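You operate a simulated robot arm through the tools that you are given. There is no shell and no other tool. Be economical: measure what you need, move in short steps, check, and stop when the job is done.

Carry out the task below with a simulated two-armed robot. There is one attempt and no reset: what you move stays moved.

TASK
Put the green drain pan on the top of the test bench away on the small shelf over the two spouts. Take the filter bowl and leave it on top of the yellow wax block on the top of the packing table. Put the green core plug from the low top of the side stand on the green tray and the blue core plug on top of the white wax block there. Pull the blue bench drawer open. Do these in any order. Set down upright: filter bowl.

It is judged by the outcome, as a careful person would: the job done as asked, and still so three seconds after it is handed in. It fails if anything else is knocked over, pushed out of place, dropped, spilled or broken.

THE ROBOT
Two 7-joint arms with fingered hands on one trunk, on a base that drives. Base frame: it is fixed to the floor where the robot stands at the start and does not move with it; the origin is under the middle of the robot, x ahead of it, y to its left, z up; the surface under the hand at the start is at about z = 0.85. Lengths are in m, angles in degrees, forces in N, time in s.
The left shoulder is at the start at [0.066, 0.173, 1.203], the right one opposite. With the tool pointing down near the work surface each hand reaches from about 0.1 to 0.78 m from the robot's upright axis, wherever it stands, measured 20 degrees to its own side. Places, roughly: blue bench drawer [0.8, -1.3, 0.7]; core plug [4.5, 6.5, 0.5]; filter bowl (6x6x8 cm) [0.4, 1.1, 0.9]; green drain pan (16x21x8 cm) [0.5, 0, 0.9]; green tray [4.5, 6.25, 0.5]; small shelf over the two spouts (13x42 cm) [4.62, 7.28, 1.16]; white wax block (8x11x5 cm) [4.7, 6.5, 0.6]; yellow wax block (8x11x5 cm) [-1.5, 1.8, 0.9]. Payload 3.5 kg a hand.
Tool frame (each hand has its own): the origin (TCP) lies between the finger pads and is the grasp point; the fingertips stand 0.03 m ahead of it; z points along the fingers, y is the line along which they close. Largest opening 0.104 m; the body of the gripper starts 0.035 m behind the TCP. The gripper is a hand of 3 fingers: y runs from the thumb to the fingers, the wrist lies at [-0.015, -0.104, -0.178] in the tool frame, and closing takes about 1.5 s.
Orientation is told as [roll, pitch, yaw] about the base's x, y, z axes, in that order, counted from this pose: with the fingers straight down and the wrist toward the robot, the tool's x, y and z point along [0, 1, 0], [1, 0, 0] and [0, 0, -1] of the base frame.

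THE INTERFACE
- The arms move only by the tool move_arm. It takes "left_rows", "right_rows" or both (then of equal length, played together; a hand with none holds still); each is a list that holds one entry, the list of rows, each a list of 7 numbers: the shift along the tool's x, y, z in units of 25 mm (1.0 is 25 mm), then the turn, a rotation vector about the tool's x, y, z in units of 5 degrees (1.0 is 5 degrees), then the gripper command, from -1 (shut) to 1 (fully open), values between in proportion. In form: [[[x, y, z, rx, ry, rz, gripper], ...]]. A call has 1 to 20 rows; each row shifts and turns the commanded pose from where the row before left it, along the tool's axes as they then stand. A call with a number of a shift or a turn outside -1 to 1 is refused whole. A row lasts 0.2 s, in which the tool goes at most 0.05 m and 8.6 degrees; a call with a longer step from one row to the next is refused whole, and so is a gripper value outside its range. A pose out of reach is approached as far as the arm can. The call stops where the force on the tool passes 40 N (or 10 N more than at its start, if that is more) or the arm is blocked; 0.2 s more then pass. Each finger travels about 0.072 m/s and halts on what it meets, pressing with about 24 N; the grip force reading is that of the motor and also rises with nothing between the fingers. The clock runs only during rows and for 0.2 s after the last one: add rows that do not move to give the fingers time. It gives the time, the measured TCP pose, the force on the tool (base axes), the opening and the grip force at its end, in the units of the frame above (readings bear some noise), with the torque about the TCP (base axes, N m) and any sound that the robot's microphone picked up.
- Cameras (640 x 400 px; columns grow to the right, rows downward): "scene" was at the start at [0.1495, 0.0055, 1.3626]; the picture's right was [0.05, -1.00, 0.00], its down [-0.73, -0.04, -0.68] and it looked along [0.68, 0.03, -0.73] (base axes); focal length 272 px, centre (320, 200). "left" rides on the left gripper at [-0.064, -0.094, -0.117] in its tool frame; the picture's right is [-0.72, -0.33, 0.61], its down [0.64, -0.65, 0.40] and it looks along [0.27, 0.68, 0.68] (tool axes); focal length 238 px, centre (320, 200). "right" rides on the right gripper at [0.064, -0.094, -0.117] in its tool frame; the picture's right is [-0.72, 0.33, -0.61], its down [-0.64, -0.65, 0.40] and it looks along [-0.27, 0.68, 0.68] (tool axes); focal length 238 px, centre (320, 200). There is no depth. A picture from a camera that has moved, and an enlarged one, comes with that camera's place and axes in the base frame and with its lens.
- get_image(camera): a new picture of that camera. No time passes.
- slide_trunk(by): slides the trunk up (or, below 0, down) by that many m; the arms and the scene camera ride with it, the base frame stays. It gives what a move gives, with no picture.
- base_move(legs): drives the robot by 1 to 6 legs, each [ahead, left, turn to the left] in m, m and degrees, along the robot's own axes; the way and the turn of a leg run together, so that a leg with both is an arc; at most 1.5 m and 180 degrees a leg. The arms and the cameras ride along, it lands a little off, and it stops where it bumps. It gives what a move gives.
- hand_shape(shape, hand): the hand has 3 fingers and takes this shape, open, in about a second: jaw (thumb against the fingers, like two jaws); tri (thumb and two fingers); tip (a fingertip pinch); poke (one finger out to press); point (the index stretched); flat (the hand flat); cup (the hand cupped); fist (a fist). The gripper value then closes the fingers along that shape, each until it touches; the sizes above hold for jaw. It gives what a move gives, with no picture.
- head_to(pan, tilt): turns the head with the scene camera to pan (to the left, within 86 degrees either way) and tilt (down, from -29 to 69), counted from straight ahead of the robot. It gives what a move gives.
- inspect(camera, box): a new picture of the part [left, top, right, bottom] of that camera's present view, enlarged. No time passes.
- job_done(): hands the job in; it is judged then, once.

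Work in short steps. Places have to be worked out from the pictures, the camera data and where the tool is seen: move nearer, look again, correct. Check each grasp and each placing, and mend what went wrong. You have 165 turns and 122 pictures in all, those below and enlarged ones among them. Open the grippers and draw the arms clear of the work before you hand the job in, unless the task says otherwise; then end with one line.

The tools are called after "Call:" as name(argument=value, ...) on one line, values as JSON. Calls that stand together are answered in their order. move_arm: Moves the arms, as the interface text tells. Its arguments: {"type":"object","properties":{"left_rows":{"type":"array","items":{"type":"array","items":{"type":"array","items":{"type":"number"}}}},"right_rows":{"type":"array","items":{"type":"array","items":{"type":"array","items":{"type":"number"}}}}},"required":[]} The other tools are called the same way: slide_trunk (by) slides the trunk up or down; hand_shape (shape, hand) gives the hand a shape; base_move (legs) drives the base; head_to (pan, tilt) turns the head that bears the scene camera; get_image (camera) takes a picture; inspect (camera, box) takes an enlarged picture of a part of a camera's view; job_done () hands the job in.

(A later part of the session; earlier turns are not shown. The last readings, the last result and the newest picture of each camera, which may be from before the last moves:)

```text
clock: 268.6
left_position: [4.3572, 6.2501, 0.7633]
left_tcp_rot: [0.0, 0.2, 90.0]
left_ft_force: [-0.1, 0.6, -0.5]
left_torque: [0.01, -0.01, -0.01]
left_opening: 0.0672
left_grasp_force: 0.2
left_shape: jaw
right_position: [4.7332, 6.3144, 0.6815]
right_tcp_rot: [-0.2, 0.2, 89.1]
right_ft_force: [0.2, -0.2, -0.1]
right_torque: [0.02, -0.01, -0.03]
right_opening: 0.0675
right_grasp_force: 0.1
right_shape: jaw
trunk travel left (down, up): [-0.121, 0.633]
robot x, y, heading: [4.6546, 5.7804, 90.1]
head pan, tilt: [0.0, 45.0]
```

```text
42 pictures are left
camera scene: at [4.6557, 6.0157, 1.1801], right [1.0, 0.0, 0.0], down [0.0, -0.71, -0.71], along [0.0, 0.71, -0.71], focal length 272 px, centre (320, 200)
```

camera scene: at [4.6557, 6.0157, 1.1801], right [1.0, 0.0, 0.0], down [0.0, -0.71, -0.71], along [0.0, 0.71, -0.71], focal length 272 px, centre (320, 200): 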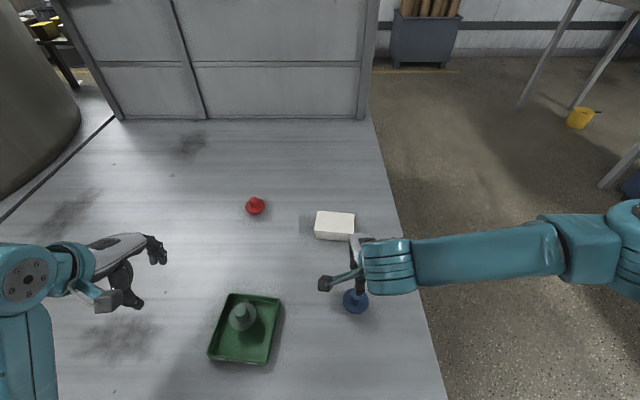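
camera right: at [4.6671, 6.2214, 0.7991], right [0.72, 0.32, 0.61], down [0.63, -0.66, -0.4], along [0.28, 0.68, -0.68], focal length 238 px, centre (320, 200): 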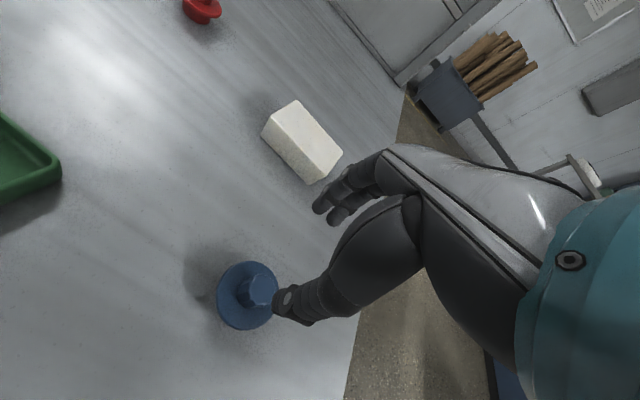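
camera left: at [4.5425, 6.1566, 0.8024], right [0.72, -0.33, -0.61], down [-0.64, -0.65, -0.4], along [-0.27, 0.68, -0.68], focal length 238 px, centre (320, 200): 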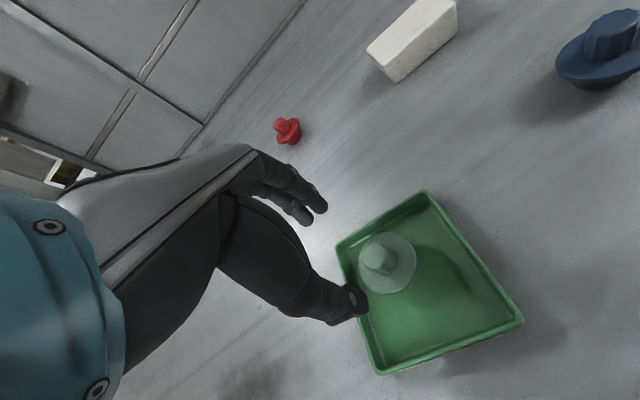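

Blue knob refined to (4.745, 6.304). I centre and lower to z≈0.586, then close.

Call:
move_arm(right_rows=[[[-0.48, -0.4, 0, 0, 0, 0, 0.3], [0, 0, 0.9, 0, 0, 0, 0.3], [0, 0, 0.9, 0, 0, 0, 0.3], [0, 0, 0.9, 0, 0, 0, 0.3], [0, 0, 0.7, 0, 0, 0, 0.3], [0, 0, 0.4, 0, 0, 0, 0.3], [0, 0, 0, 0, 0, 0, 0.3]]])

Call:
get_image(camera="right")

```text
clock: 270.2
left_position: [4.3584, 6.2504, 0.7639]
left_tcp_rot: [0.0, 0.1, 89.9]
left_ft_force: [0.7, 0.1, -0.5]
left_torque: [0.02, 0.01, 0.04]
left_opening: 0.0674
left_grasp_force: 0.0
left_shape: jaw
right_position: [4.7465, 6.3028, 0.5872]
right_tcp_rot: [-0.1, 0.1, 89.0]
right_ft_force: [-0.4, -1.0, 0.5]
right_torque: [0.0, 0.04, 0.02]
right_opening: 0.0675
right_grasp_force: 0.0
right_shape: jaw
trunk travel left (down, up): [-0.121, 0.633]
robot x, y, heading: [4.6514, 5.7747, 89.8]
head pan, tilt: [0.0, 45.0]
```

```text
41 pictures are left
camera right: at [4.6798, 6.2112, 0.7056], right [0.72, 0.32, 0.61], down [0.63, -0.66, -0.4], along [0.28, 0.68, -0.68], focal length 238 px, centre (320, 200)
```

right: 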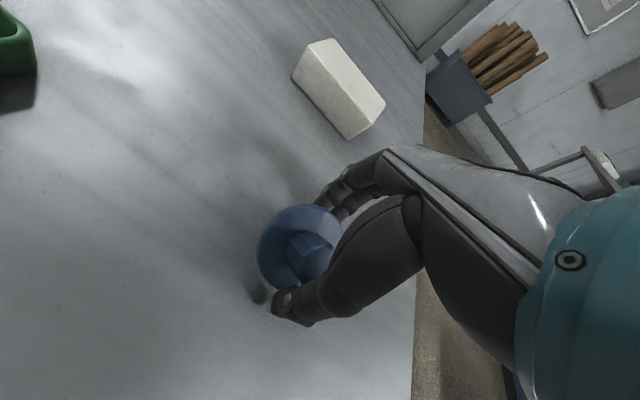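

The knob lies between the fingers. Close and lift.

Call:
move_arm(right_rows=[[[0, 0, 0, 0, 0, 0, 0], [0, 0, 0, 0, 0, 0, -0.4], [0, 0, 0, 0, 0, 0, -1], [0, 0, 0, 0, 0, 0, -1], [0, 0, 0, 0, 0, 0, -1], [0, 0, 0, 0, 0, 0, -1], [0, 0, 0, 0, 0, 0, -1], [0, 0, -0.5, 0, 0, 0, -1], [0, 0, -0.8, 0, 0, 0, -1], [0, 0, -0.8, 0, 0, 0, -1], [0, 0, -0.8, 0, 0, 0, -1], [0, 0, 0, 0, 0, 0, -1]]])

Call:
get_image(camera="right")

```text
clock: 272.8
left_position: [4.3593, 6.2499, 0.7625]
left_tcp_rot: [0.1, 0.1, 90.0]
left_ft_force: [0.6, -0.2, -1.2]
left_torque: [-0.02, 0.02, -0.02]
left_opening: 0.0676
left_grasp_force: 0.1
left_shape: jaw
right_position: [4.7442, 6.303, 0.6588]
right_tcp_rot: [-0.1, 0.1, 89.0]
right_ft_force: [1.2, 0.0, 0.7]
right_torque: [0.02, 0.0, 0.03]
right_opening: 0.0
right_grasp_force: 23.8
right_shape: jaw
trunk travel left (down, up): [-0.121, 0.633]
robot x, y, heading: [4.6527, 5.7784, 90.2]
head pan, tilt: [0.0, 45.0]
```

```text
40 pictures are left
camera right: at [4.6787, 6.2115, 0.776], right [0.72, 0.32, 0.61], down [0.63, -0.66, -0.4], along [0.28, 0.68, -0.68], focal length 238 px, centre (320, 200)
```

right: 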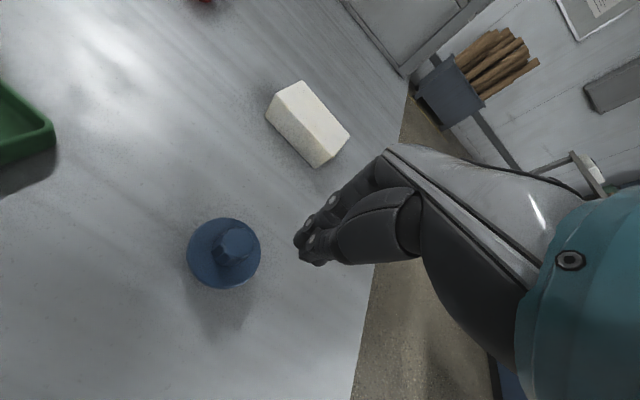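

The knob slipped out and the plug slid ~4 cm toward −x, still upright. I'll grip its 7 cm flange instead with a full opening: reposition above (4.709, 6.305) and look.

Call:
move_arm(right_rows=[[[0.7, 0.05, 0, 0, 0, 0, 1], [0.7, 0.05, 0, 0, 0, 0, 1], [0, 0, 0, 0, 0, 0, 1], [0, 0, 0, 0, 0, 0, 1], [0, 0, 0, 0, 0, 0, 1], [0, 0, 0, 0, 0, 0, 1], [0, 0, 0, 0, 0, 0, 1], [0, 0, 0, 0, 0, 0, 1]]])

Call:
get_image(camera="right")

Call:
inspect(camera="scene", box=[290, 240, 410, 340])

```text
clock: 274.6
left_position: [4.3572, 6.2503, 0.7628]
left_tcp_rot: [0.1, 0.1, 89.8]
left_ft_force: [-0.5, 0.4, -0.3]
left_torque: [0.02, 0.04, 0.01]
left_opening: 0.0675
left_grasp_force: 0.0
left_shape: jaw
right_position: [4.7096, 6.3052, 0.6588]
right_tcp_rot: [-0.1, 0.1, 89.0]
right_ft_force: [0.6, -0.3, -0.1]
right_torque: [0.01, 0.0, 0.06]
right_opening: 0.1036
right_grasp_force: 0.0
right_shape: jaw
trunk travel left (down, up): [-0.121, 0.633]
robot x, y, heading: [4.6535, 5.7761, 90.0]
head pan, tilt: [0.0, 45.0]
```

```text
39 pictures are left
camera right: at [4.645, 6.2132, 0.7768], right [0.72, 0.32, 0.61], down [0.63, -0.66, -0.4], along [0.28, 0.68, -0.68], focal length 238 px, centre (320, 200)
```

right: 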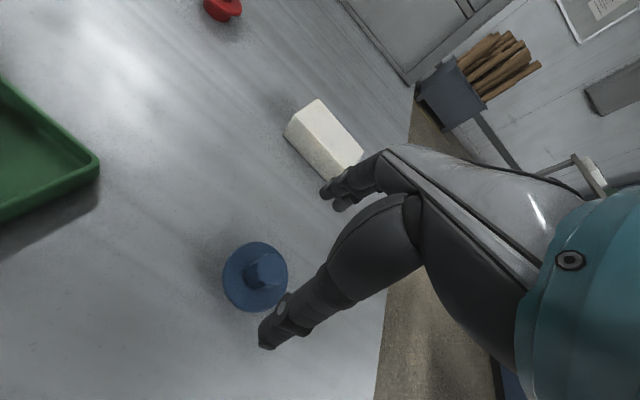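

```text
4.00 times, centred on (350, 290) of scene
camera zoom: at [4.6556, 6.0157, 1.18], right [1.0, 0.0, 0.0], down [0.0, -0.71, -0.71], along [0.0, 0.71, -0.71], focal length 1090 px, centre (200, -160)
```

zoom: 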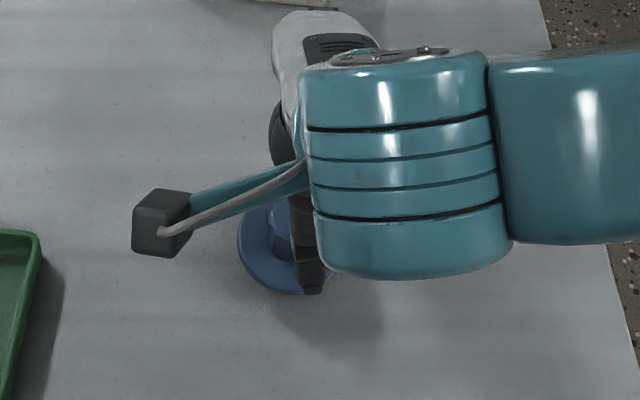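

The plug is centred under the hand. I descend to z≈0.55 around the flange.

Call:
move_arm(right_rows=[[[-0.05, -0.1, 0.9, 0, 0, 0, 1], [0, 0, 0.9, 0, 0, 0, 1], [0, 0, 0.9, 0, 0, 0, 1], [0, 0, 0.9, 0, 0, 0, 1], [0, 0, 0.7, 0, 0, 0, 1], [0, 0, 0, 0, 0, 0, 1]]])

Call:
get_image(camera="right")

```text
clock: 275.7
left_position: [4.3589, 6.2494, 0.7642]
left_tcp_rot: [-0.1, 0.0, 89.9]
left_ft_force: [0.2, -0.4, 0.2]
left_torque: [-0.06, 0.02, 0.02]
left_opening: 0.0674
left_grasp_force: 0.0
left_shape: jaw
right_position: [4.7077, 6.312, 0.5771]
right_tcp_rot: [0.5, -1.4, 89.1]
right_ft_force: [2.9, -7.2, 24.7]
right_torque: [1.01, -0.33, -0.19]
right_opening: 0.1014
right_grasp_force: 0.1
right_shape: jaw
trunk travel left (down, up): [-0.121, 0.633]
robot x, y, heading: [4.6541, 5.7774, 89.9]
head pan, tilt: [0.0, 45.0]
stopped in row 5 (right hand): the force on the tool passed its limit at 47 N (the readings are from after the stop); the commanded pose is now the measured one
```

```text
37 pictures are left
camera right: at [4.6428, 6.2168, 0.6934], right [0.73, 0.3, 0.62], down [0.63, -0.65, -0.43], along [0.28, 0.7, -0.66], focal length 238 px, centre (320, 200)
```

right: 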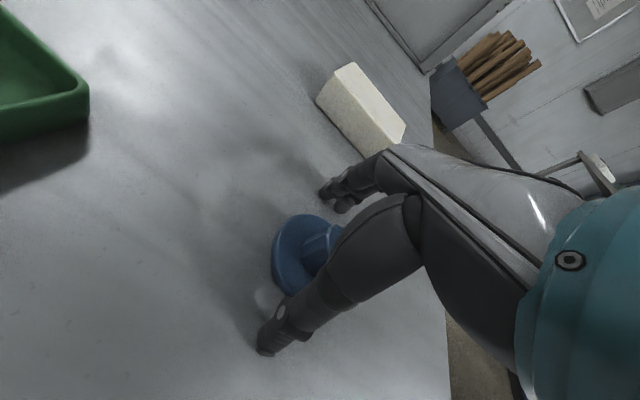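

Contact with the stand top itself: re-triangulating with a tray corner and the flange gives stand z≈0.55, flange z≈0.585 and plug centre (4.70, 6.288). I rise and re-check.

Call:
move_arm(right_rows=[[[0, 0, -0.8, 0, 0, 0, 1], [0, 0, -0.8, 0, 0, 0, 1], [0, 0, -0.8, 0, 0, 0, 1], [0, 0, -0.8, 0, 0, 0, 1], [0, 0, -0.8, 0, 0, 0, 1], [0, 0, 0, 0, 0, 0, 1]]])

Call:
get_image(camera="right")

Call:
inspect(camera="scene", box=[200, 200, 420, 380])

```text
clock: 277.1
left_position: [4.3577, 6.2504, 0.7626]
left_tcp_rot: [-0.1, 0.2, 89.9]
left_ft_force: [-0.3, -0.3, -1.0]
left_torque: [0.03, -0.01, -0.01]
left_opening: 0.0676
left_grasp_force: 0.1
left_shape: jaw
right_position: [4.7091, 6.3093, 0.6719]
right_tcp_rot: [0.3, -0.9, 89.0]
right_ft_force: [-0.2, 0.8, -0.2]
right_torque: [-0.04, -0.06, 0.02]
right_opening: 0.104
right_grasp_force: 0.1
right_shape: jaw
trunk travel left (down, up): [-0.121, 0.633]
robot x, y, heading: [4.6568, 5.7752, 89.9]
head pan, tilt: [0.0, 45.0]
```

```text
36 pictures are left
camera right: at [4.644, 6.2143, 0.7882], right [0.73, 0.3, 0.61], down [0.63, -0.66, -0.42], along [0.28, 0.69, -0.67], focal length 238 px, centre (320, 200)
```

right: 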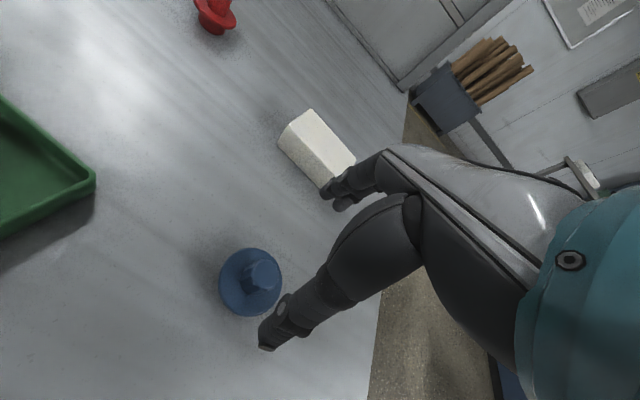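

```text
2.22 times, centred on (310, 290) of scene
camera zoom: at [4.6558, 6.0157, 1.18], right [1.0, 0.0, 0.0], down [0.0, -0.71, -0.71], along [0.0, 0.71, -0.71], focal length 605 px, centre (342, 0)
```

zoom: 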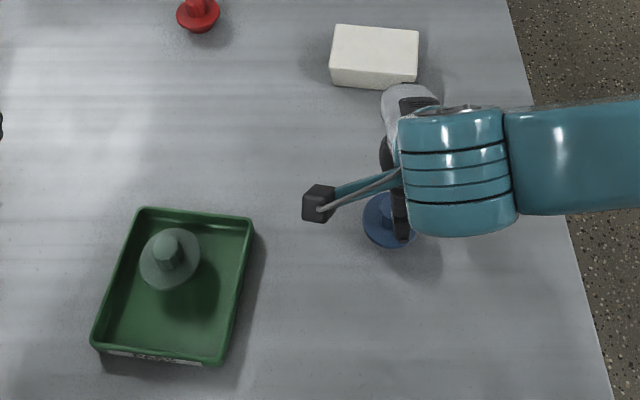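

Both cameras now agree: plug centre (4.703, 6.291). I lower around the flange to z≈0.592.

Call:
move_arm(right_rows=[[[0.24, -0.72, 0, 0, 0, 0, 1], [0, 0, 0.8, 0, 0, 0, 1], [0, 0, 0.8, 0, 0, 0, 1], [0, 0, 0.8, 0, 0, 0, 1], [0, 0, 0.75, 0, 0, 0, 1], [0, 0, 0, 0, 0, 0, 1]]])

Call:
get_image(camera="right")

```text
clock: 278.5
left_position: [4.3585, 6.2513, 0.7629]
left_tcp_rot: [0.1, 0.2, 89.9]
left_ft_force: [-0.2, 0.3, -0.1]
left_torque: [0.0, 0.0, 0.01]
left_opening: 0.0674
left_grasp_force: 0.1
left_shape: jaw
right_position: [4.702, 6.2916, 0.5929]
right_tcp_rot: [0.3, -0.9, 89.0]
right_ft_force: [0.8, -0.4, -0.1]
right_torque: [0.02, -0.02, -0.05]
right_opening: 0.1037
right_grasp_force: 0.1
right_shape: jaw
trunk travel left (down, up): [-0.121, 0.633]
robot x, y, heading: [4.6555, 5.7802, 90.1]
head pan, tilt: [0.0, 45.0]
```

```text
34 pictures are left
camera right: at [4.636, 6.1976, 0.7097], right [0.73, 0.3, 0.61], down [0.63, -0.66, -0.42], along [0.28, 0.69, -0.67], focal length 238 px, centre (320, 200)
```

right: 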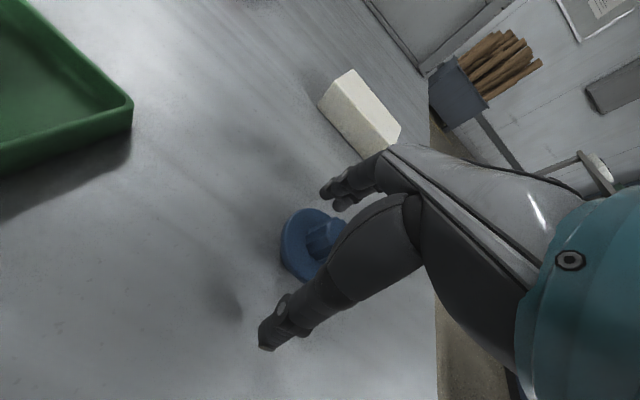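

Free of contact, and the plug sits centred between thumb and fingers. Close.

Call:
move_arm(right_rows=[[[0, 0, 0, 0, 0, 0, 0.6], [0, 0, 0, 0, 0, 0, 0.3], [0, 0, 0, 0, 0, 0, 0], [0, 0, 0, 0, 0, 0, -0.5], [0, 0, 0, 0, 0, 0, -1], [0, 0, 0, 0, 0, 0, -1], [0, 0, 0, 0, 0, 0, -1], [0, 0, 0, 0, 0, 0, -1], [0, 0, 0, 0, 0, 0, -1]]])

Call:
get_image(camera="right")

```text
clock: 280.5
left_position: [4.3586, 6.2504, 0.7632]
left_tcp_rot: [0.0, 0.1, 89.9]
left_ft_force: [0.2, 0.3, 0.3]
left_torque: [0.04, -0.01, 0.01]
left_opening: 0.0672
left_grasp_force: 0.1
left_shape: jaw
right_position: [4.7011, 6.2931, 0.594]
right_tcp_rot: [0.3, -0.9, 89.0]
right_ft_force: [0.8, 0.6, -1.2]
right_torque: [-0.02, 0.01, 0.0]
right_opening: 0.0437
right_grasp_force: 23.7
right_shape: jaw
trunk travel left (down, up): [-0.121, 0.633]
robot x, y, heading: [4.6548, 5.7774, 90.1]
head pan, tilt: [0.0, 45.0]
```

```text
33 pictures are left
camera right: at [4.636, 6.1975, 0.7099], right [0.73, 0.3, 0.61], down [0.63, -0.66, -0.42], along [0.28, 0.69, -0.67], focal length 238 px, centre (320, 200)
```

right: 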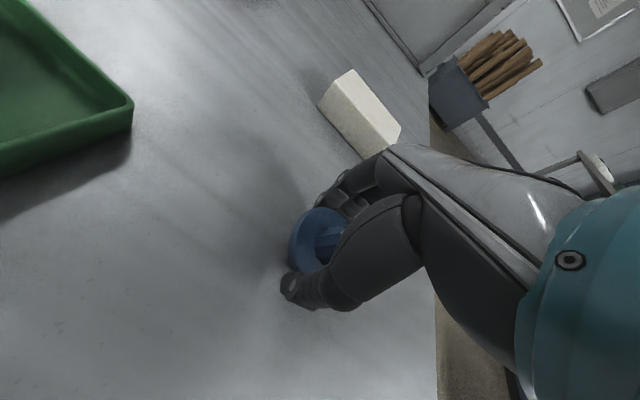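

Gripped at 4.4 cm on the flange. I lift 10 cm and check.

Call:
move_arm(right_rows=[[[0, 0, -0.5, 0, 0, 0, -1], [0, 0, -0.8, 0, 0, 0, -1], [0, 0, -0.8, 0, 0, 0, -1], [0, 0, -0.8, 0, 0, 0, -1], [0, 0, -0.8, 0, 0, 0, -1], [0, 0, -0.5, 0, 0, 0, -1], [0, 0, 0, 0, 0, 0, -1]]])

Call:
get_image(camera="right")

Call:
inspect(camera="scene", box=[280, 190, 420, 310])

```text
clock: 282.1
left_position: [4.3579, 6.2503, 0.7626]
left_tcp_rot: [0.0, 0.1, 89.9]
left_ft_force: [-0.5, -0.3, 0.6]
left_torque: [0.02, 0.02, 0.0]
left_opening: 0.0673
left_grasp_force: 0.0
left_shape: jaw
right_position: [4.7027, 6.2917, 0.6997]
right_tcp_rot: [0.3, -1.0, 89.1]
right_ft_force: [0.0, -1.5, 0.0]
right_torque: [-0.01, 0.0, 0.0]
right_opening: 0.0436
right_grasp_force: 23.8
right_shape: jaw
trunk travel left (down, up): [-0.121, 0.633]
robot x, y, heading: [4.656, 5.7779, 90.2]
head pan, tilt: [0.0, 45.0]
```

```text
32 pictures are left
camera right: at [4.6373, 6.1972, 0.8161], right [0.73, 0.3, 0.61], down [0.63, -0.66, -0.42], along [0.28, 0.69, -0.67], focal length 238 px, centre (320, 200)
```

right: 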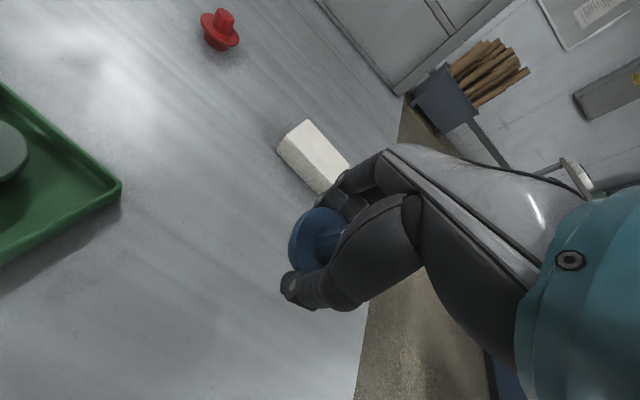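

```text
3.33 times, centred on (350, 250) of scene
camera zoom: at [4.6558, 6.0157, 1.18], right [1.0, 0.0, 0.0], down [0.0, -0.71, -0.71], along [0.0, 0.71, -0.71], focal length 908 px, centre (220, 33)
```

zoom: 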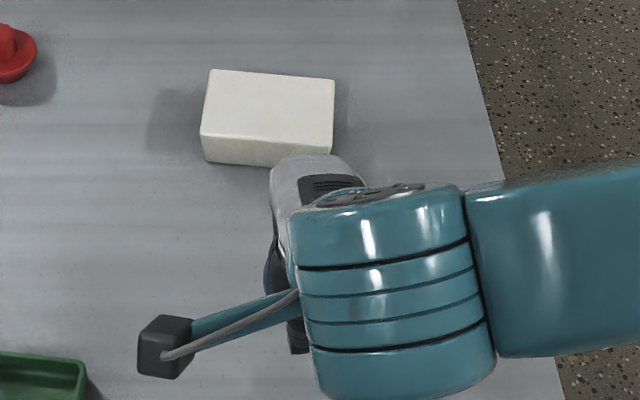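

The blue plug is held. I carry it over the white block's centre, about (4.692, 6.50).

Call:
move_arm(right_rows=[[[0.05, 0.93, 0, 0, 0, 0, -1], [0.05, 0.93, 0, 0, 0, 0, -1], [0.05, 0.93, 0, 0, 0, 0, -1], [0.05, 0.93, 0, 0, 0, 0, -1], [0.05, 0.93, 0, 0, 0, 0, -1], [0.05, 0.93, 0, 0, 0, 0, -1], [0.05, 0.93, 0, 0, 0, 0, -1], [0.05, 0.93, 0, 0, 0, 0, -1], [0.05, 0.93, 0, 0, 0, 0, -1], [0, 0, 0, 0, 0, 0, -1]]])

Call:
get_image(camera="right")

Call:
inspect(camera="scene", box=[270, 150, 430, 270])

```text
clock: 284.3
left_position: [4.3588, 6.2513, 0.7627]
left_tcp_rot: [0.0, 0.1, 89.9]
left_ft_force: [0.0, -0.3, 0.2]
left_torque: [0.0, -0.01, 0.0]
left_opening: 0.0674
left_grasp_force: 0.1
left_shape: jaw
right_position: [4.6953, 6.5007, 0.7031]
right_tcp_rot: [0.4, -0.9, 89.0]
right_ft_force: [-1.0, -1.2, -1.2]
right_torque: [0.0, -0.04, -0.01]
right_opening: 0.0434
right_grasp_force: 23.8
right_shape: jaw
trunk travel left (down, up): [-0.121, 0.633]
robot x, y, heading: [4.6501, 5.7796, 89.9]
head pan, tilt: [0.0, 45.0]
```

```text
30 pictures are left
camera right: at [4.6297, 6.4065, 0.8192], right [0.73, 0.3, 0.61], down [0.63, -0.66, -0.42], along [0.28, 0.69, -0.67], focal length 238 px, centre (320, 200)
```

right: 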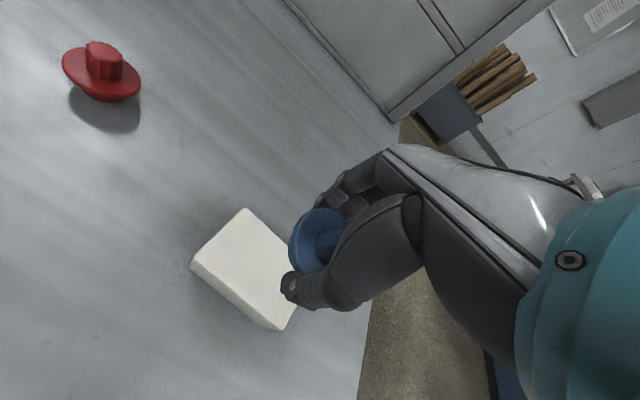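

```text
3.33 times, centred on (350, 210) of scene
camera zoom: at [4.6558, 6.0157, 1.18], right [1.0, 0.0, 0.0], down [0.0, -0.71, -0.71], along [0.0, 0.71, -0.71], focal length 908 px, centre (220, 167)
```

zoom: 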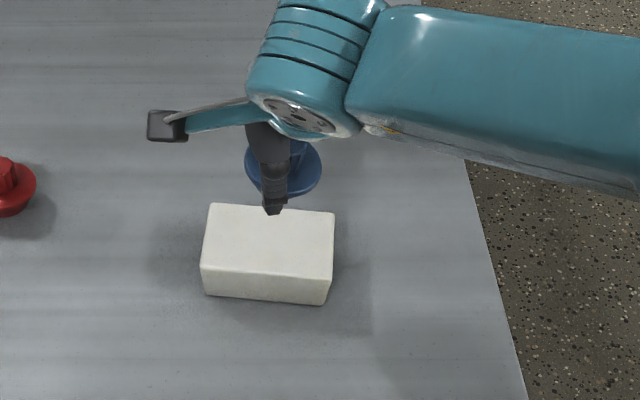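

The plug is over the block within a centimetre. I correct 5 mm and lower.

Call:
move_arm(right_rows=[[[0.2, 0.12, 0, 0, 0, 0, -1], [0, 0, 0.7, 0, 0, 0, -1], [0, 0, 0.7, 0, 0, 0, -1], [0, 0, 0.4, 0, 0, 0, -1], [0, 0, 0.1, 0, 0, 0, -1], [0, 0, 0, 0, 0, 0, -1]]])

Call:
get_image(camera="right")

Call:
inspect(camera="scene", box=[270, 150, 430, 270])

```text
clock: 285.7
left_position: [4.3574, 6.2504, 0.7631]
left_tcp_rot: [0.0, 0.0, 89.9]
left_ft_force: [0.2, 0.4, 0.5]
left_torque: [0.01, -0.05, 0.03]
left_opening: 0.0674
left_grasp_force: 0.1
left_shape: jaw
right_position: [4.6906, 6.5033, 0.6541]
right_tcp_rot: [0.3, -0.8, 88.9]
right_ft_force: [0.7, 0.2, 0.7]
right_torque: [-0.02, -0.01, 0.01]
right_opening: 0.0432
right_grasp_force: 24.0
right_shape: jaw
trunk travel left (down, up): [-0.121, 0.633]
robot x, y, heading: [4.6544, 5.7765, 90.2]
head pan, tilt: [0.0, 45.0]
```

```text
28 pictures are left
camera right: at [4.6257, 6.4087, 0.7709], right [0.73, 0.3, 0.61], down [0.63, -0.66, -0.42], along [0.28, 0.69, -0.67], focal length 238 px, centre (320, 200)
```

right: 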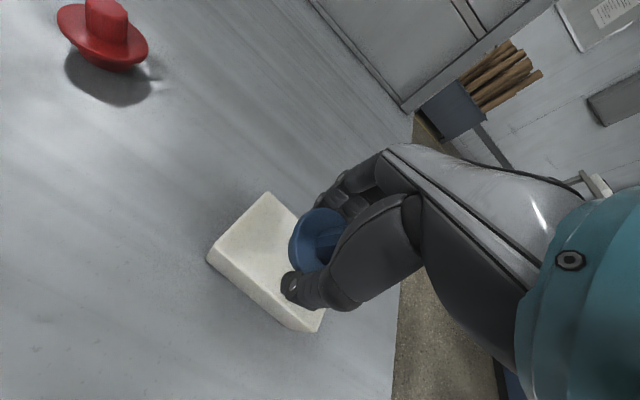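

```text
3.33 times, centred on (350, 210) of scene
camera zoom: at [4.6558, 6.0157, 1.18], right [1.0, 0.0, 0.0], down [0.0, -0.71, -0.71], along [0.0, 0.71, -0.71], focal length 908 px, centre (220, 167)
```

zoom: 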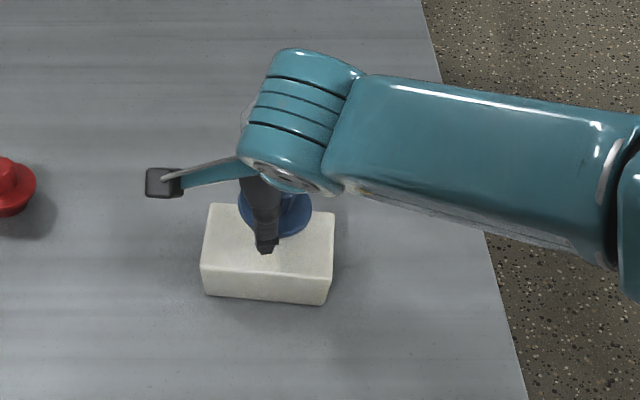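

Well centred. I lower to contact in small steps.

Call:
move_arm(right_rows=[[[0, 0, 0.12, 0, 0, 0, -1], [0, 0, 0.1, 0, 0, 0, -1], [0, 0, 0.08, 0, 0, 0, -1], [0, 0, 0, 0, 0, 0, -1]]])

```text
clock: 286.7
left_position: [4.3585, 6.2493, 0.7631]
left_tcp_rot: [-0.1, 0.1, 90.0]
left_ft_force: [-0.8, -0.1, -0.1]
left_torque: [-0.02, 0.01, 0.0]
left_opening: 0.0673
left_grasp_force: 0.1
left_shape: jaw
right_position: [4.6905, 6.5024, 0.6479]
right_tcp_rot: [0.3, -0.9, 89.0]
right_ft_force: [-0.3, 0.0, -0.7]
right_torque: [0.02, 0.01, -0.01]
right_opening: 0.0432
right_grasp_force: 23.9
right_shape: jaw
trunk travel left (down, up): [-0.121, 0.633]
robot x, y, heading: [4.6525, 5.775, 90.2]
head pan, tilt: [0.0, 45.0]
```

A few more millimetres.

Call:
move_arm(right_rows=[[[0, 0, 0.08, 0, 0, 0, -1], [0, 0, 0.08, 0, 0, 0, -1], [0, 0, 0, 0, 0, 0, -1]]])

```text
clock: 287.5
left_position: [4.3574, 6.2506, 0.7629]
left_tcp_rot: [-0.1, 0.1, 89.9]
left_ft_force: [-0.6, 0.0, 0.2]
left_torque: [0.01, 0.01, 0.01]
left_opening: 0.0672
left_grasp_force: 0.1
left_shape: jaw
right_position: [4.691, 6.5035, 0.6433]
right_tcp_rot: [0.3, -0.8, 89.1]
right_ft_force: [0.4, -0.6, -0.3]
right_torque: [0.02, 0.03, -0.01]
right_opening: 0.0435
right_grasp_force: 23.9
right_shape: jaw
trunk travel left (down, up): [-0.121, 0.633]
robot x, y, heading: [4.6547, 5.774, 90.0]
head pan, tilt: [0.0, 45.0]
```

Still free; continuing in 2 mm steps.

Call:
move_arm(right_rows=[[[0, 0, 0.08, 0, 0, 0, -1], [0, 0, 0.08, 0, 0, 0, -1], [0, 0, 0, 0, 0, 0, -1]]])

Call:
inspect(camera="right", box=[190, 160, 390, 340])

```text
clock: 288.3
left_position: [4.3582, 6.2509, 0.7627]
left_tcp_rot: [0.0, 0.0, 89.9]
left_ft_force: [0.7, 0.0, 0.5]
left_torque: [0.01, -0.03, -0.01]
left_opening: 0.0672
left_grasp_force: 0.1
left_shape: jaw
right_position: [4.6911, 6.5041, 0.6396]
right_tcp_rot: [0.3, -0.9, 88.9]
right_ft_force: [0.5, 0.3, 0.4]
right_torque: [-0.02, 0.0, -0.01]
right_opening: 0.043
right_grasp_force: 24.2
right_shape: jaw
trunk travel left (down, up): [-0.121, 0.633]
robot x, y, heading: [4.6575, 5.7783, 90.0]
head pan, tilt: [0.0, 45.0]
```

```text
2.22 times, centred on (290, 250) of right
camera zoom: at [4.6254, 6.4095, 0.7557], right [0.73, 0.3, 0.61], down [0.63, -0.66, -0.42], along [0.28, 0.69, -0.67], focal length 530 px, centre (387, 89)
```

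zoom: 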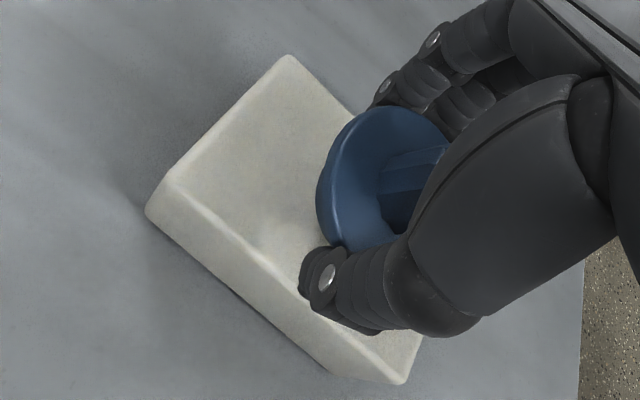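

Looks upright and very near. Continue down gently.

Call:
move_arm(right_rows=[[[0, 0, 0.08, 0, 0, 0, -1], [0, 0, 0.08, 0, 0, 0, -1], [0, 0, 0, 0, 0, 0, -1]]])

```text
clock: 289.1
left_position: [4.3576, 6.2502, 0.7626]
left_tcp_rot: [0.0, 0.1, 90.0]
left_ft_force: [-0.8, -0.5, 0.1]
left_torque: [0.01, -0.02, 0.01]
left_opening: 0.0673
left_grasp_force: 0.1
left_shape: jaw
right_position: [4.6901, 6.5036, 0.6353]
right_tcp_rot: [0.2, -0.9, 89.0]
right_ft_force: [0.1, -0.9, -0.5]
right_torque: [0.02, 0.01, -0.03]
right_opening: 0.0433
right_grasp_force: 23.8
right_shape: jaw
trunk travel left (down, up): [-0.121, 0.633]
robot x, y, heading: [4.6561, 5.7753, 90.2]
head pan, tilt: [0.0, 45.0]
```

Continuing.

Call:
move_arm(right_rows=[[[0, 0, 0.08, 0, 0, 0, -1], [0, 0, 0.08, 0, 0, 0, -1], [0, 0, 0, 0, 0, 0, -1]]])

Call:
inspect(camera="scene", box=[290, 170, 390, 250])

```text
clock: 289.9
left_position: [4.3581, 6.2505, 0.7636]
left_tcp_rot: [0.0, 0.0, 89.9]
left_ft_force: [0.1, -1.1, 0.1]
left_torque: [0.02, 0.02, 0.0]
left_opening: 0.0675
left_grasp_force: 0.0
left_shape: jaw
right_position: [4.6897, 6.5047, 0.633]
right_tcp_rot: [0.3, -0.9, 89.0]
right_ft_force: [-0.6, 0.5, 3.7]
right_torque: [-0.04, -0.04, -0.02]
right_opening: 0.0431
right_grasp_force: 24.3
right_shape: jaw
trunk travel left (down, up): [-0.121, 0.633]
robot x, y, heading: [4.6525, 5.7795, 90.0]
head pan, tilt: [0.0, 45.0]
```

```text
5.00 times, centred on (340, 210) of scene
camera zoom: at [4.6557, 6.0154, 1.1802], right [1.0, 0.0, 0.0], down [0.0, -0.71, -0.71], along [0.0, 0.71, -0.71], focal length 1362 px, centre (220, 150)
```

zoom: 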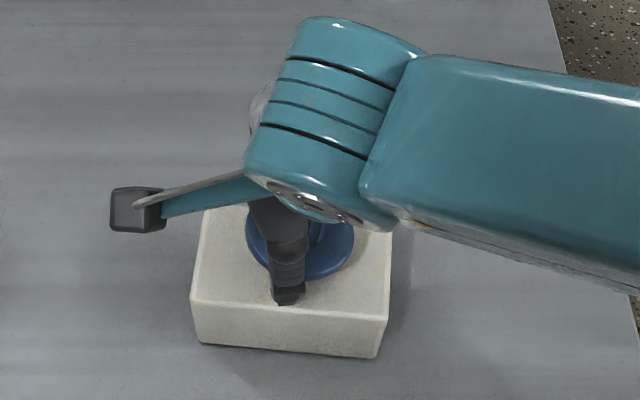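

Contact force rising. I press 1 mm more, then open and lift away.

Call:
move_arm(right_rows=[[[0, 0, 0.04, 0, 0, 0, -1], [0, 0, 0, 0, 0, 0, -0.1], [0, 0, 0, 0, 0, 0, 0.1], [0, 0, 0, 0, 0, 0, 0.3], [0, 0, 0, 0, 0, 0, 0.5], [0, 0, 0, 0, 0, 0, 0.5]]])

Call:
get_image(camera="right")

```text
clock: 291.3
left_position: [4.3586, 6.2499, 0.7639]
left_tcp_rot: [0.0, 0.1, 89.9]
left_ft_force: [1.1, -0.8, 0.5]
left_torque: [0.0, -0.02, 0.0]
left_opening: 0.0673
left_grasp_force: 0.1
left_shape: jaw
right_position: [4.6903, 6.5036, 0.6305]
right_tcp_rot: [0.3, -0.9, 88.9]
right_ft_force: [-0.5, -0.5, -0.5]
right_torque: [-0.01, 0.03, -0.03]
right_opening: 0.0779
right_grasp_force: 0.2
right_shape: jaw
trunk travel left (down, up): [-0.121, 0.633]
robot x, y, heading: [4.6563, 5.7786, 90.1]
head pan, tilt: [0.0, 45.0]
```

```text
24 pictures are left
camera right: at [4.6254, 6.4093, 0.7474], right [0.73, 0.3, 0.61], down [0.63, -0.66, -0.42], along [0.28, 0.69, -0.67], focal length 238 px, centre (320, 200)
```

right: 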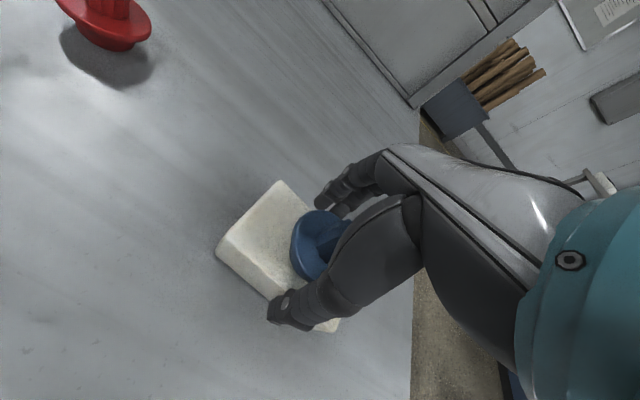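

Released. Lift the right hand straight up and check.

Call:
move_arm(right_rows=[[[0, 0, -0.4, 0, 0, 0, 0.5], [0, 0, -0.8, 0, 0, 0, 0.5], [0, 0, -0.8, 0, 0, 0, 0.5], [0, 0, -0.8, 0, 0, 0, 0.5], [0, 0, -0.8, 0, 0, 0, 0.5], [0, 0, -0.8, 0, 0, 0, 0.5], [0, 0, -0.8, 0, 0, 0, 0.5]]])

Call:
get_image(camera="right")

```text
clock: 292.9
left_position: [4.3577, 6.251, 0.7633]
left_tcp_rot: [0.0, 0.2, 89.9]
left_ft_force: [-1.5, 0.6, -0.2]
left_torque: [0.01, -0.01, 0.0]
left_opening: 0.0674
left_grasp_force: 0.1
left_shape: jaw
right_position: [4.689, 6.4992, 0.7617]
right_tcp_rot: [0.3, -0.8, 89.1]
right_ft_force: [0.1, 0.4, -0.5]
right_torque: [0.01, -0.06, 0.0]
right_opening: 0.0775
right_grasp_force: 0.0
right_shape: jaw
trunk travel left (down, up): [-0.121, 0.633]
robot x, y, heading: [4.6544, 5.7777, 89.9]
head pan, tilt: [0.0, 45.0]
```

```text
23 pictures are left
camera right: at [4.6249, 6.4058, 0.8784], right [0.73, 0.3, 0.61], down [0.63, -0.66, -0.42], along [0.28, 0.69, -0.67], focal length 238 px, centre (320, 200)
```

right: 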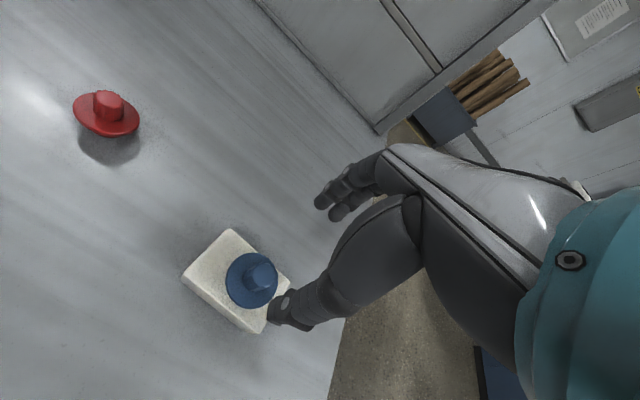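

The blue plug stands on the white block. I raise the trunk, tuck the right arm, and start back toward the test bench's far side for the drawer.

Call:
slide_trunk(by=0.3)

Call:
move_arm(right_rows=[[[0, -0.9, 0, 0, 0, 0, 0.5], [0, -0.9, 0, 0, 0, 0, 0.5], [0, -0.9, 0, 0, 0, 0, 0.5], [0, -0.9, 0, 0, 0, 0, 0.5], [0, -0.9, 0, 0, 0, 0, 0.5], [0, -0.9, 0, 0, 0, 0, 0.5], [0, -0.9, 0, 0, 0, 0, 0.5], [0, -0.9, 0, 0, 0, 0, 0.5], [0, -0.9, 0, 0, 0, 0, 0.5], [0, -0.9, 0, 0, 0, 0, 0.5], [0, -0.9, 0, 0, 0, 0, 0.5], [0, -0.9, 0, 0, 0, 0, 0.5], [0, -0.9, 0, 0, 0, 0, 0.5]]])

Call:
base_move(legs=[[-1.5, 0, 0], [-1.5, 0, 0], [0, 0, 90], [1.5, 0, 0], [1.35, 0, 0]])

Call:
head_to(pan=70, tilt=25)

Call:
get_image(camera="scene")

```text
clock: 295.9
left_position: [4.359, 6.2504, 1.0633]
left_tcp_rot: [0.1, 0.1, 89.8]
left_ft_force: [0.2, 0.5, 0.0]
left_torque: [0.0, 0.01, 0.01]
left_opening: 0.0672
left_grasp_force: 0.1
left_shape: jaw
right_position: [4.6907, 6.4897, 1.1286]
right_tcp_rot: [0.4, -6.7, 89.0]
right_ft_force: [0.3, -0.4, 0.1]
right_torque: [0.0, 0.0, 0.0]
right_opening: 0.0777
right_grasp_force: 0.0
right_shape: jaw
trunk travel left (down, up): [-0.421, 0.333]
robot x, y, heading: [4.6529, 5.7753, 90.0]
head pan, tilt: [0.0, 45.0]
```

```text
clock: 298.7
left_position: [4.358, 6.2508, 1.0627]
left_tcp_rot: [0.1, 0.0, 90.0]
left_ft_force: [0.2, 0.1, -0.7]
left_torque: [0.01, 0.02, 0.01]
left_opening: 0.0672
left_grasp_force: 0.0
left_shape: jaw
right_position: [4.6863, 6.1972, 1.0943]
right_tcp_rot: [0.5, -6.7, 88.9]
right_ft_force: [-0.4, 0.5, 0.0]
right_torque: [-0.02, -0.02, -0.01]
right_opening: 0.0777
right_grasp_force: 0.1
right_shape: jaw
trunk travel left (down, up): [-0.421, 0.333]
robot x, y, heading: [4.6582, 5.7773, 89.9]
head pan, tilt: [0.0, 45.0]
```

```text
clock: 330.7
left_position: [1.235, 2.5062, 1.0643]
left_tcp_rot: [0.0, 0.2, 177.9]
left_ft_force: [-0.4, 0.1, 0.4]
left_torque: [0.03, 0.01, 0.0]
left_opening: 0.0675
left_grasp_force: 0.1
left_shape: jaw
right_position: [1.2997, 2.8318, 1.0935]
right_tcp_rot: [0.4, -6.7, 177.0]
right_ft_force: [-0.1, 0.5, -0.1]
right_torque: [-0.02, -0.03, 0.0]
right_opening: 0.0776
right_grasp_force: 0.2
right_shape: jaw
trunk travel left (down, up): [-0.421, 0.333]
robot x, y, heading: [1.719, 2.7868, 177.9]
head pan, tilt: [0.0, 45.0]
```

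```text
clock: 332.1
left_position: [1.2357, 2.5056, 1.0637]
left_tcp_rot: [0.1, 0.1, 177.9]
left_ft_force: [-0.8, 0.1, -0.2]
left_torque: [-0.01, -0.03, -0.03]
left_opening: 0.0675
left_grasp_force: 0.1
left_shape: jaw
right_position: [1.2992, 2.8332, 1.095]
right_tcp_rot: [0.4, -6.7, 177.0]
right_ft_force: [0.6, -0.4, 0.2]
right_torque: [-0.01, 0.0, 0.01]
right_opening: 0.0777
right_grasp_force: 0.0
right_shape: jaw
trunk travel left (down, up): [-0.421, 0.333]
robot x, y, heading: [1.7202, 2.7881, 178.0]
head pan, tilt: [70.0, 25.0]
```

```text
22 pictures are left
camera scene: at [1.6503, 2.7039, 1.5183], right [-0.93, 0.38, 0.0], down [0.16, 0.39, -0.91], along [-0.34, -0.84, -0.42], focal length 272 px, centre (320, 200)
```

scene: 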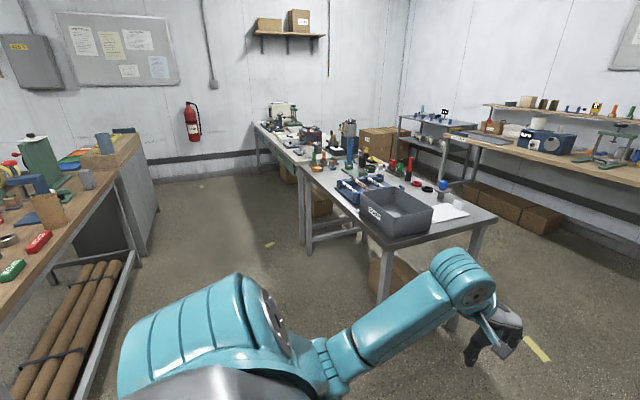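

The aisle (x ≈ 1.05–2.27) is clear. I drive down it and turn to face the bench from its far side.

Call:
base_move(legs=[[0, 0.05, 92], [1.5, 0, 0], [1.5, 0, 0], [0.4, 0, 0], [0, 0, -90]])

Call:
head_to(pan=30, tilt=35)

Call:
get_image(camera="scene")

```text
clock: 356.5
left_position: [1.1968, -0.9668, 1.0633]
left_tcp_rot: [-0.1, 0.1, 178.9]
left_ft_force: [0.6, -0.4, 0.0]
left_torque: [-0.04, -0.04, 0.0]
left_opening: 0.0674
left_grasp_force: 0.1
left_shape: jaw
right_position: [1.2549, -0.6383, 1.0934]
right_tcp_rot: [0.5, -6.7, 178.1]
right_ft_force: [-0.7, -0.2, -0.7]
right_torque: [0.0, -0.01, -0.03]
right_opening: 0.0777
right_grasp_force: 0.1
right_shape: jaw
trunk travel left (down, up): [-0.421, 0.333]
robot x, y, heading: [1.6726, -0.6756, 179.2]
head pan, tilt: [70.0, 25.0]
```

```text
clock: 357.5
left_position: [1.1964, -0.9659, 1.0627]
left_tcp_rot: [0.0, 0.1, 179.0]
left_ft_force: [0.7, -0.4, -0.8]
left_torque: [0.0, 0.03, 0.01]
left_opening: 0.067
left_grasp_force: 0.1
left_shape: jaw
right_position: [1.2539, -0.6391, 1.0932]
right_tcp_rot: [0.4, -6.6, 178.0]
right_ft_force: [-0.4, -0.5, -1.1]
right_torque: [0.01, -0.01, -0.05]
right_opening: 0.0778
right_grasp_force: 0.1
right_shape: jaw
trunk travel left (down, up): [-0.421, 0.333]
robot x, y, heading: [1.6746, -0.6782, 178.9]
head pan, tilt: [30.0, 35.0]
```

```text
21 pictures are left
camera scene: at [1.5636, -0.7183, 1.5026], right [-0.49, 0.87, 0.0], down [0.5, 0.28, -0.82], along [-0.72, -0.4, -0.57], focal length 272 px, centre (320, 200)
```

scene: 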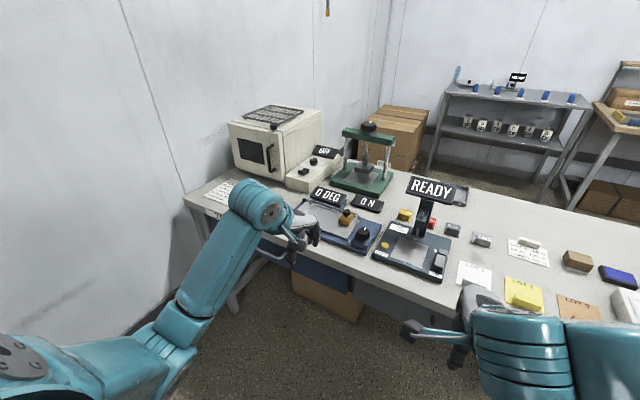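

The blue drawer shows under the bench edge near (310, 275). I shift left 0.35 m, lower the trunk, and look closer.

Call:
base_move(legs=[[-0.15, 0.33, 0]])

Call:
slide_trunk(by=-0.1)

Call:
move_arm(left_rows=[[[0.9, -0.5, -0.5, 0, 0, 0, 1], [0.9, -0.5, -0.5, 0, 0, 0, 1], [0.9, -0.5, -0.5, 0, 0, 0, 1], [0.9, -0.5, -0.5, 0, 0, 0, 1]]])

Call:
get_image(camera="scene")

```text
clock: 359.9
left_position: [1.3397, -1.2996, 1.0632]
left_tcp_rot: [-0.1, 0.1, 178.8]
left_ft_force: [0.7, -0.6, 0.5]
left_torque: [0.01, -0.02, 0.0]
left_opening: 0.0674
left_grasp_force: 0.0
left_shape: jaw
right_position: [1.397, -0.9719, 1.0933]
right_tcp_rot: [0.4, -6.7, 178.1]
right_ft_force: [-0.4, 0.6, 0.3]
right_torque: [0.0, 0.0, -0.02]
right_opening: 0.0778
right_grasp_force: 0.0
right_shape: jaw
trunk travel left (down, up): [-0.421, 0.333]
robot x, y, heading: [1.8151, -1.0076, 179.0]
head pan, tilt: [30.0, 35.0]
```

```text
clock: 361.2
left_position: [1.3392, -1.2984, 0.9644]
left_tcp_rot: [-0.1, 0.0, 178.9]
left_ft_force: [1.2, 0.7, 0.8]
left_torque: [-0.02, 0.01, 0.01]
left_opening: 0.0673
left_grasp_force: 0.0
left_shape: jaw
right_position: [1.3967, -0.9722, 0.9939]
right_tcp_rot: [0.5, -6.7, 178.0]
right_ft_force: [-0.6, 0.0, 0.0]
right_torque: [-0.01, -0.01, -0.02]
right_opening: 0.0775
right_grasp_force: 0.0
right_shape: jaw
trunk travel left (down, up): [-0.321, 0.433]
robot x, y, heading: [1.8196, -1.01, 178.6]
head pan, tilt: [30.0, 35.0]
```

```text
clock: 362.2
left_position: [1.3864, -1.3912, 1.0149]
left_tcp_rot: [-0.1, 0.0, 178.8]
left_ft_force: [0.9, 0.3, -0.1]
left_torque: [-0.03, 0.02, 0.04]
left_opening: 0.1039
left_grasp_force: 0.1
left_shape: jaw
right_position: [1.398, -0.9713, 0.9942]
right_tcp_rot: [0.4, -6.7, 178.0]
right_ft_force: [-0.1, -0.2, 0.2]
right_torque: [-0.02, -0.03, -0.02]
right_opening: 0.0775
right_grasp_force: 0.0
right_shape: jaw
trunk travel left (down, up): [-0.321, 0.433]
robot x, y, heading: [1.8183, -1.0105, 178.9]
head pan, tilt: [30.0, 35.0]
```

```text
20 pictures are left
camera scene: at [1.6792, -1.0504, 1.4016], right [-0.48, 0.87, 0.0], down [0.5, 0.28, -0.82], along [-0.72, -0.4, -0.57], focal length 272 px, centre (320, 200)
```

scene: 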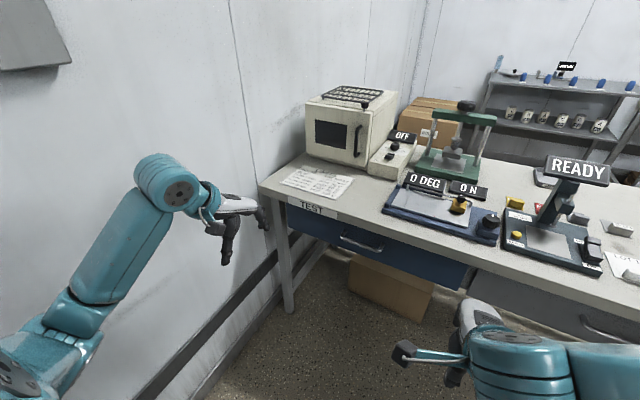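

The blue drawer with its bar handle is in clear view. I enlarge the handle.

Call:
inspect(camera="scene", box=[260, 160, 480, 300])

```text
2.86 times, centred on (370, 230) of scene
camera zoom: at [1.6792, -1.0504, 1.4016], right [-0.48, 0.87, 0.0], down [0.5, 0.28, -0.82], along [-0.72, -0.4, -0.57], focal length 778 px, centre (177, 114)
```

zoom: 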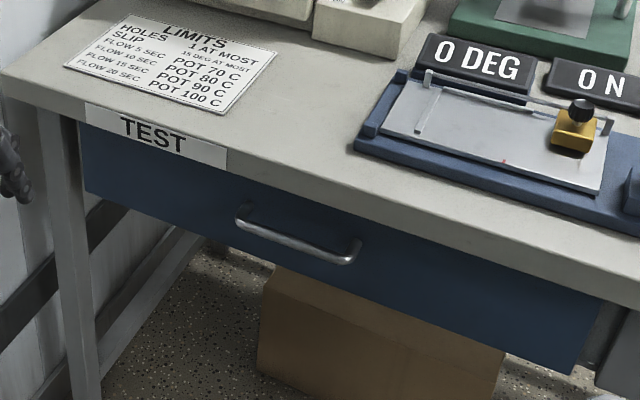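

Handle: x≈1.04, y −1.31…−1.19, z≈0.783; bench edge x≈1.01. I turn the left hand so its fingers point forward (closing vertically) to grip the bar.

Call:
move_arm(left_rows=[[[0, 0, 0, -1, 0, 0, 0.2], [0, 0, 0, -1, 0, 0, 0.2], [0, 0, 0, -1, 0, 0, 0.2], [0, 0, 0, -1, 0, 0, 0.2], [0, 0, 0, -1, 0, 0, 0.2], [0, 0, 0, -1, 0, 0, 0.2], [0, 0, 0, -1, 0, 0, 0.2], [0, 0, 0, -1, 0, 0, 0.2], [0, 0, 0, -1, 0, 0, 0.2], [0, 0, 0, -1, 0, 0, 0.2], [0, 0, 0, -1, 0, 0, 0.2], [0, 0, 0, -1, 0, 0, 0.2], [0, 0, 0, -1, 0, 0, 0.2], [0, 0, 0, -1, 0, 0, 0.2], [0, 0, 0, -1, 0, 0, 0.2], [0, 0, 0, -1, 0, 0, 0.2], [0, 0, 0, 0, 0, 0, 0.2]]])

```text
clock: 365.8
left_position: [1.3858, -1.3897, 1.014]
left_tcp_rot: [-0.3, -80.0, 179.2]
left_ft_force: [0.1, -0.1, -0.6]
left_torque: [-0.02, -0.02, 0.01]
left_opening: 0.0628
left_grasp_force: 0.1
left_shape: jaw
right_position: [1.3975, -0.9713, 0.9935]
right_tcp_rot: [0.3, -6.7, 178.0]
right_ft_force: [0.9, 0.0, -0.8]
right_torque: [0.02, 0.03, -0.01]
right_opening: 0.0777
right_grasp_force: 0.0
right_shape: jaw
trunk travel left (down, up): [-0.321, 0.433]
robot x, y, heading: [1.8204, -1.0112, 179.0]
head pan, tilt: [30.0, 35.0]
```

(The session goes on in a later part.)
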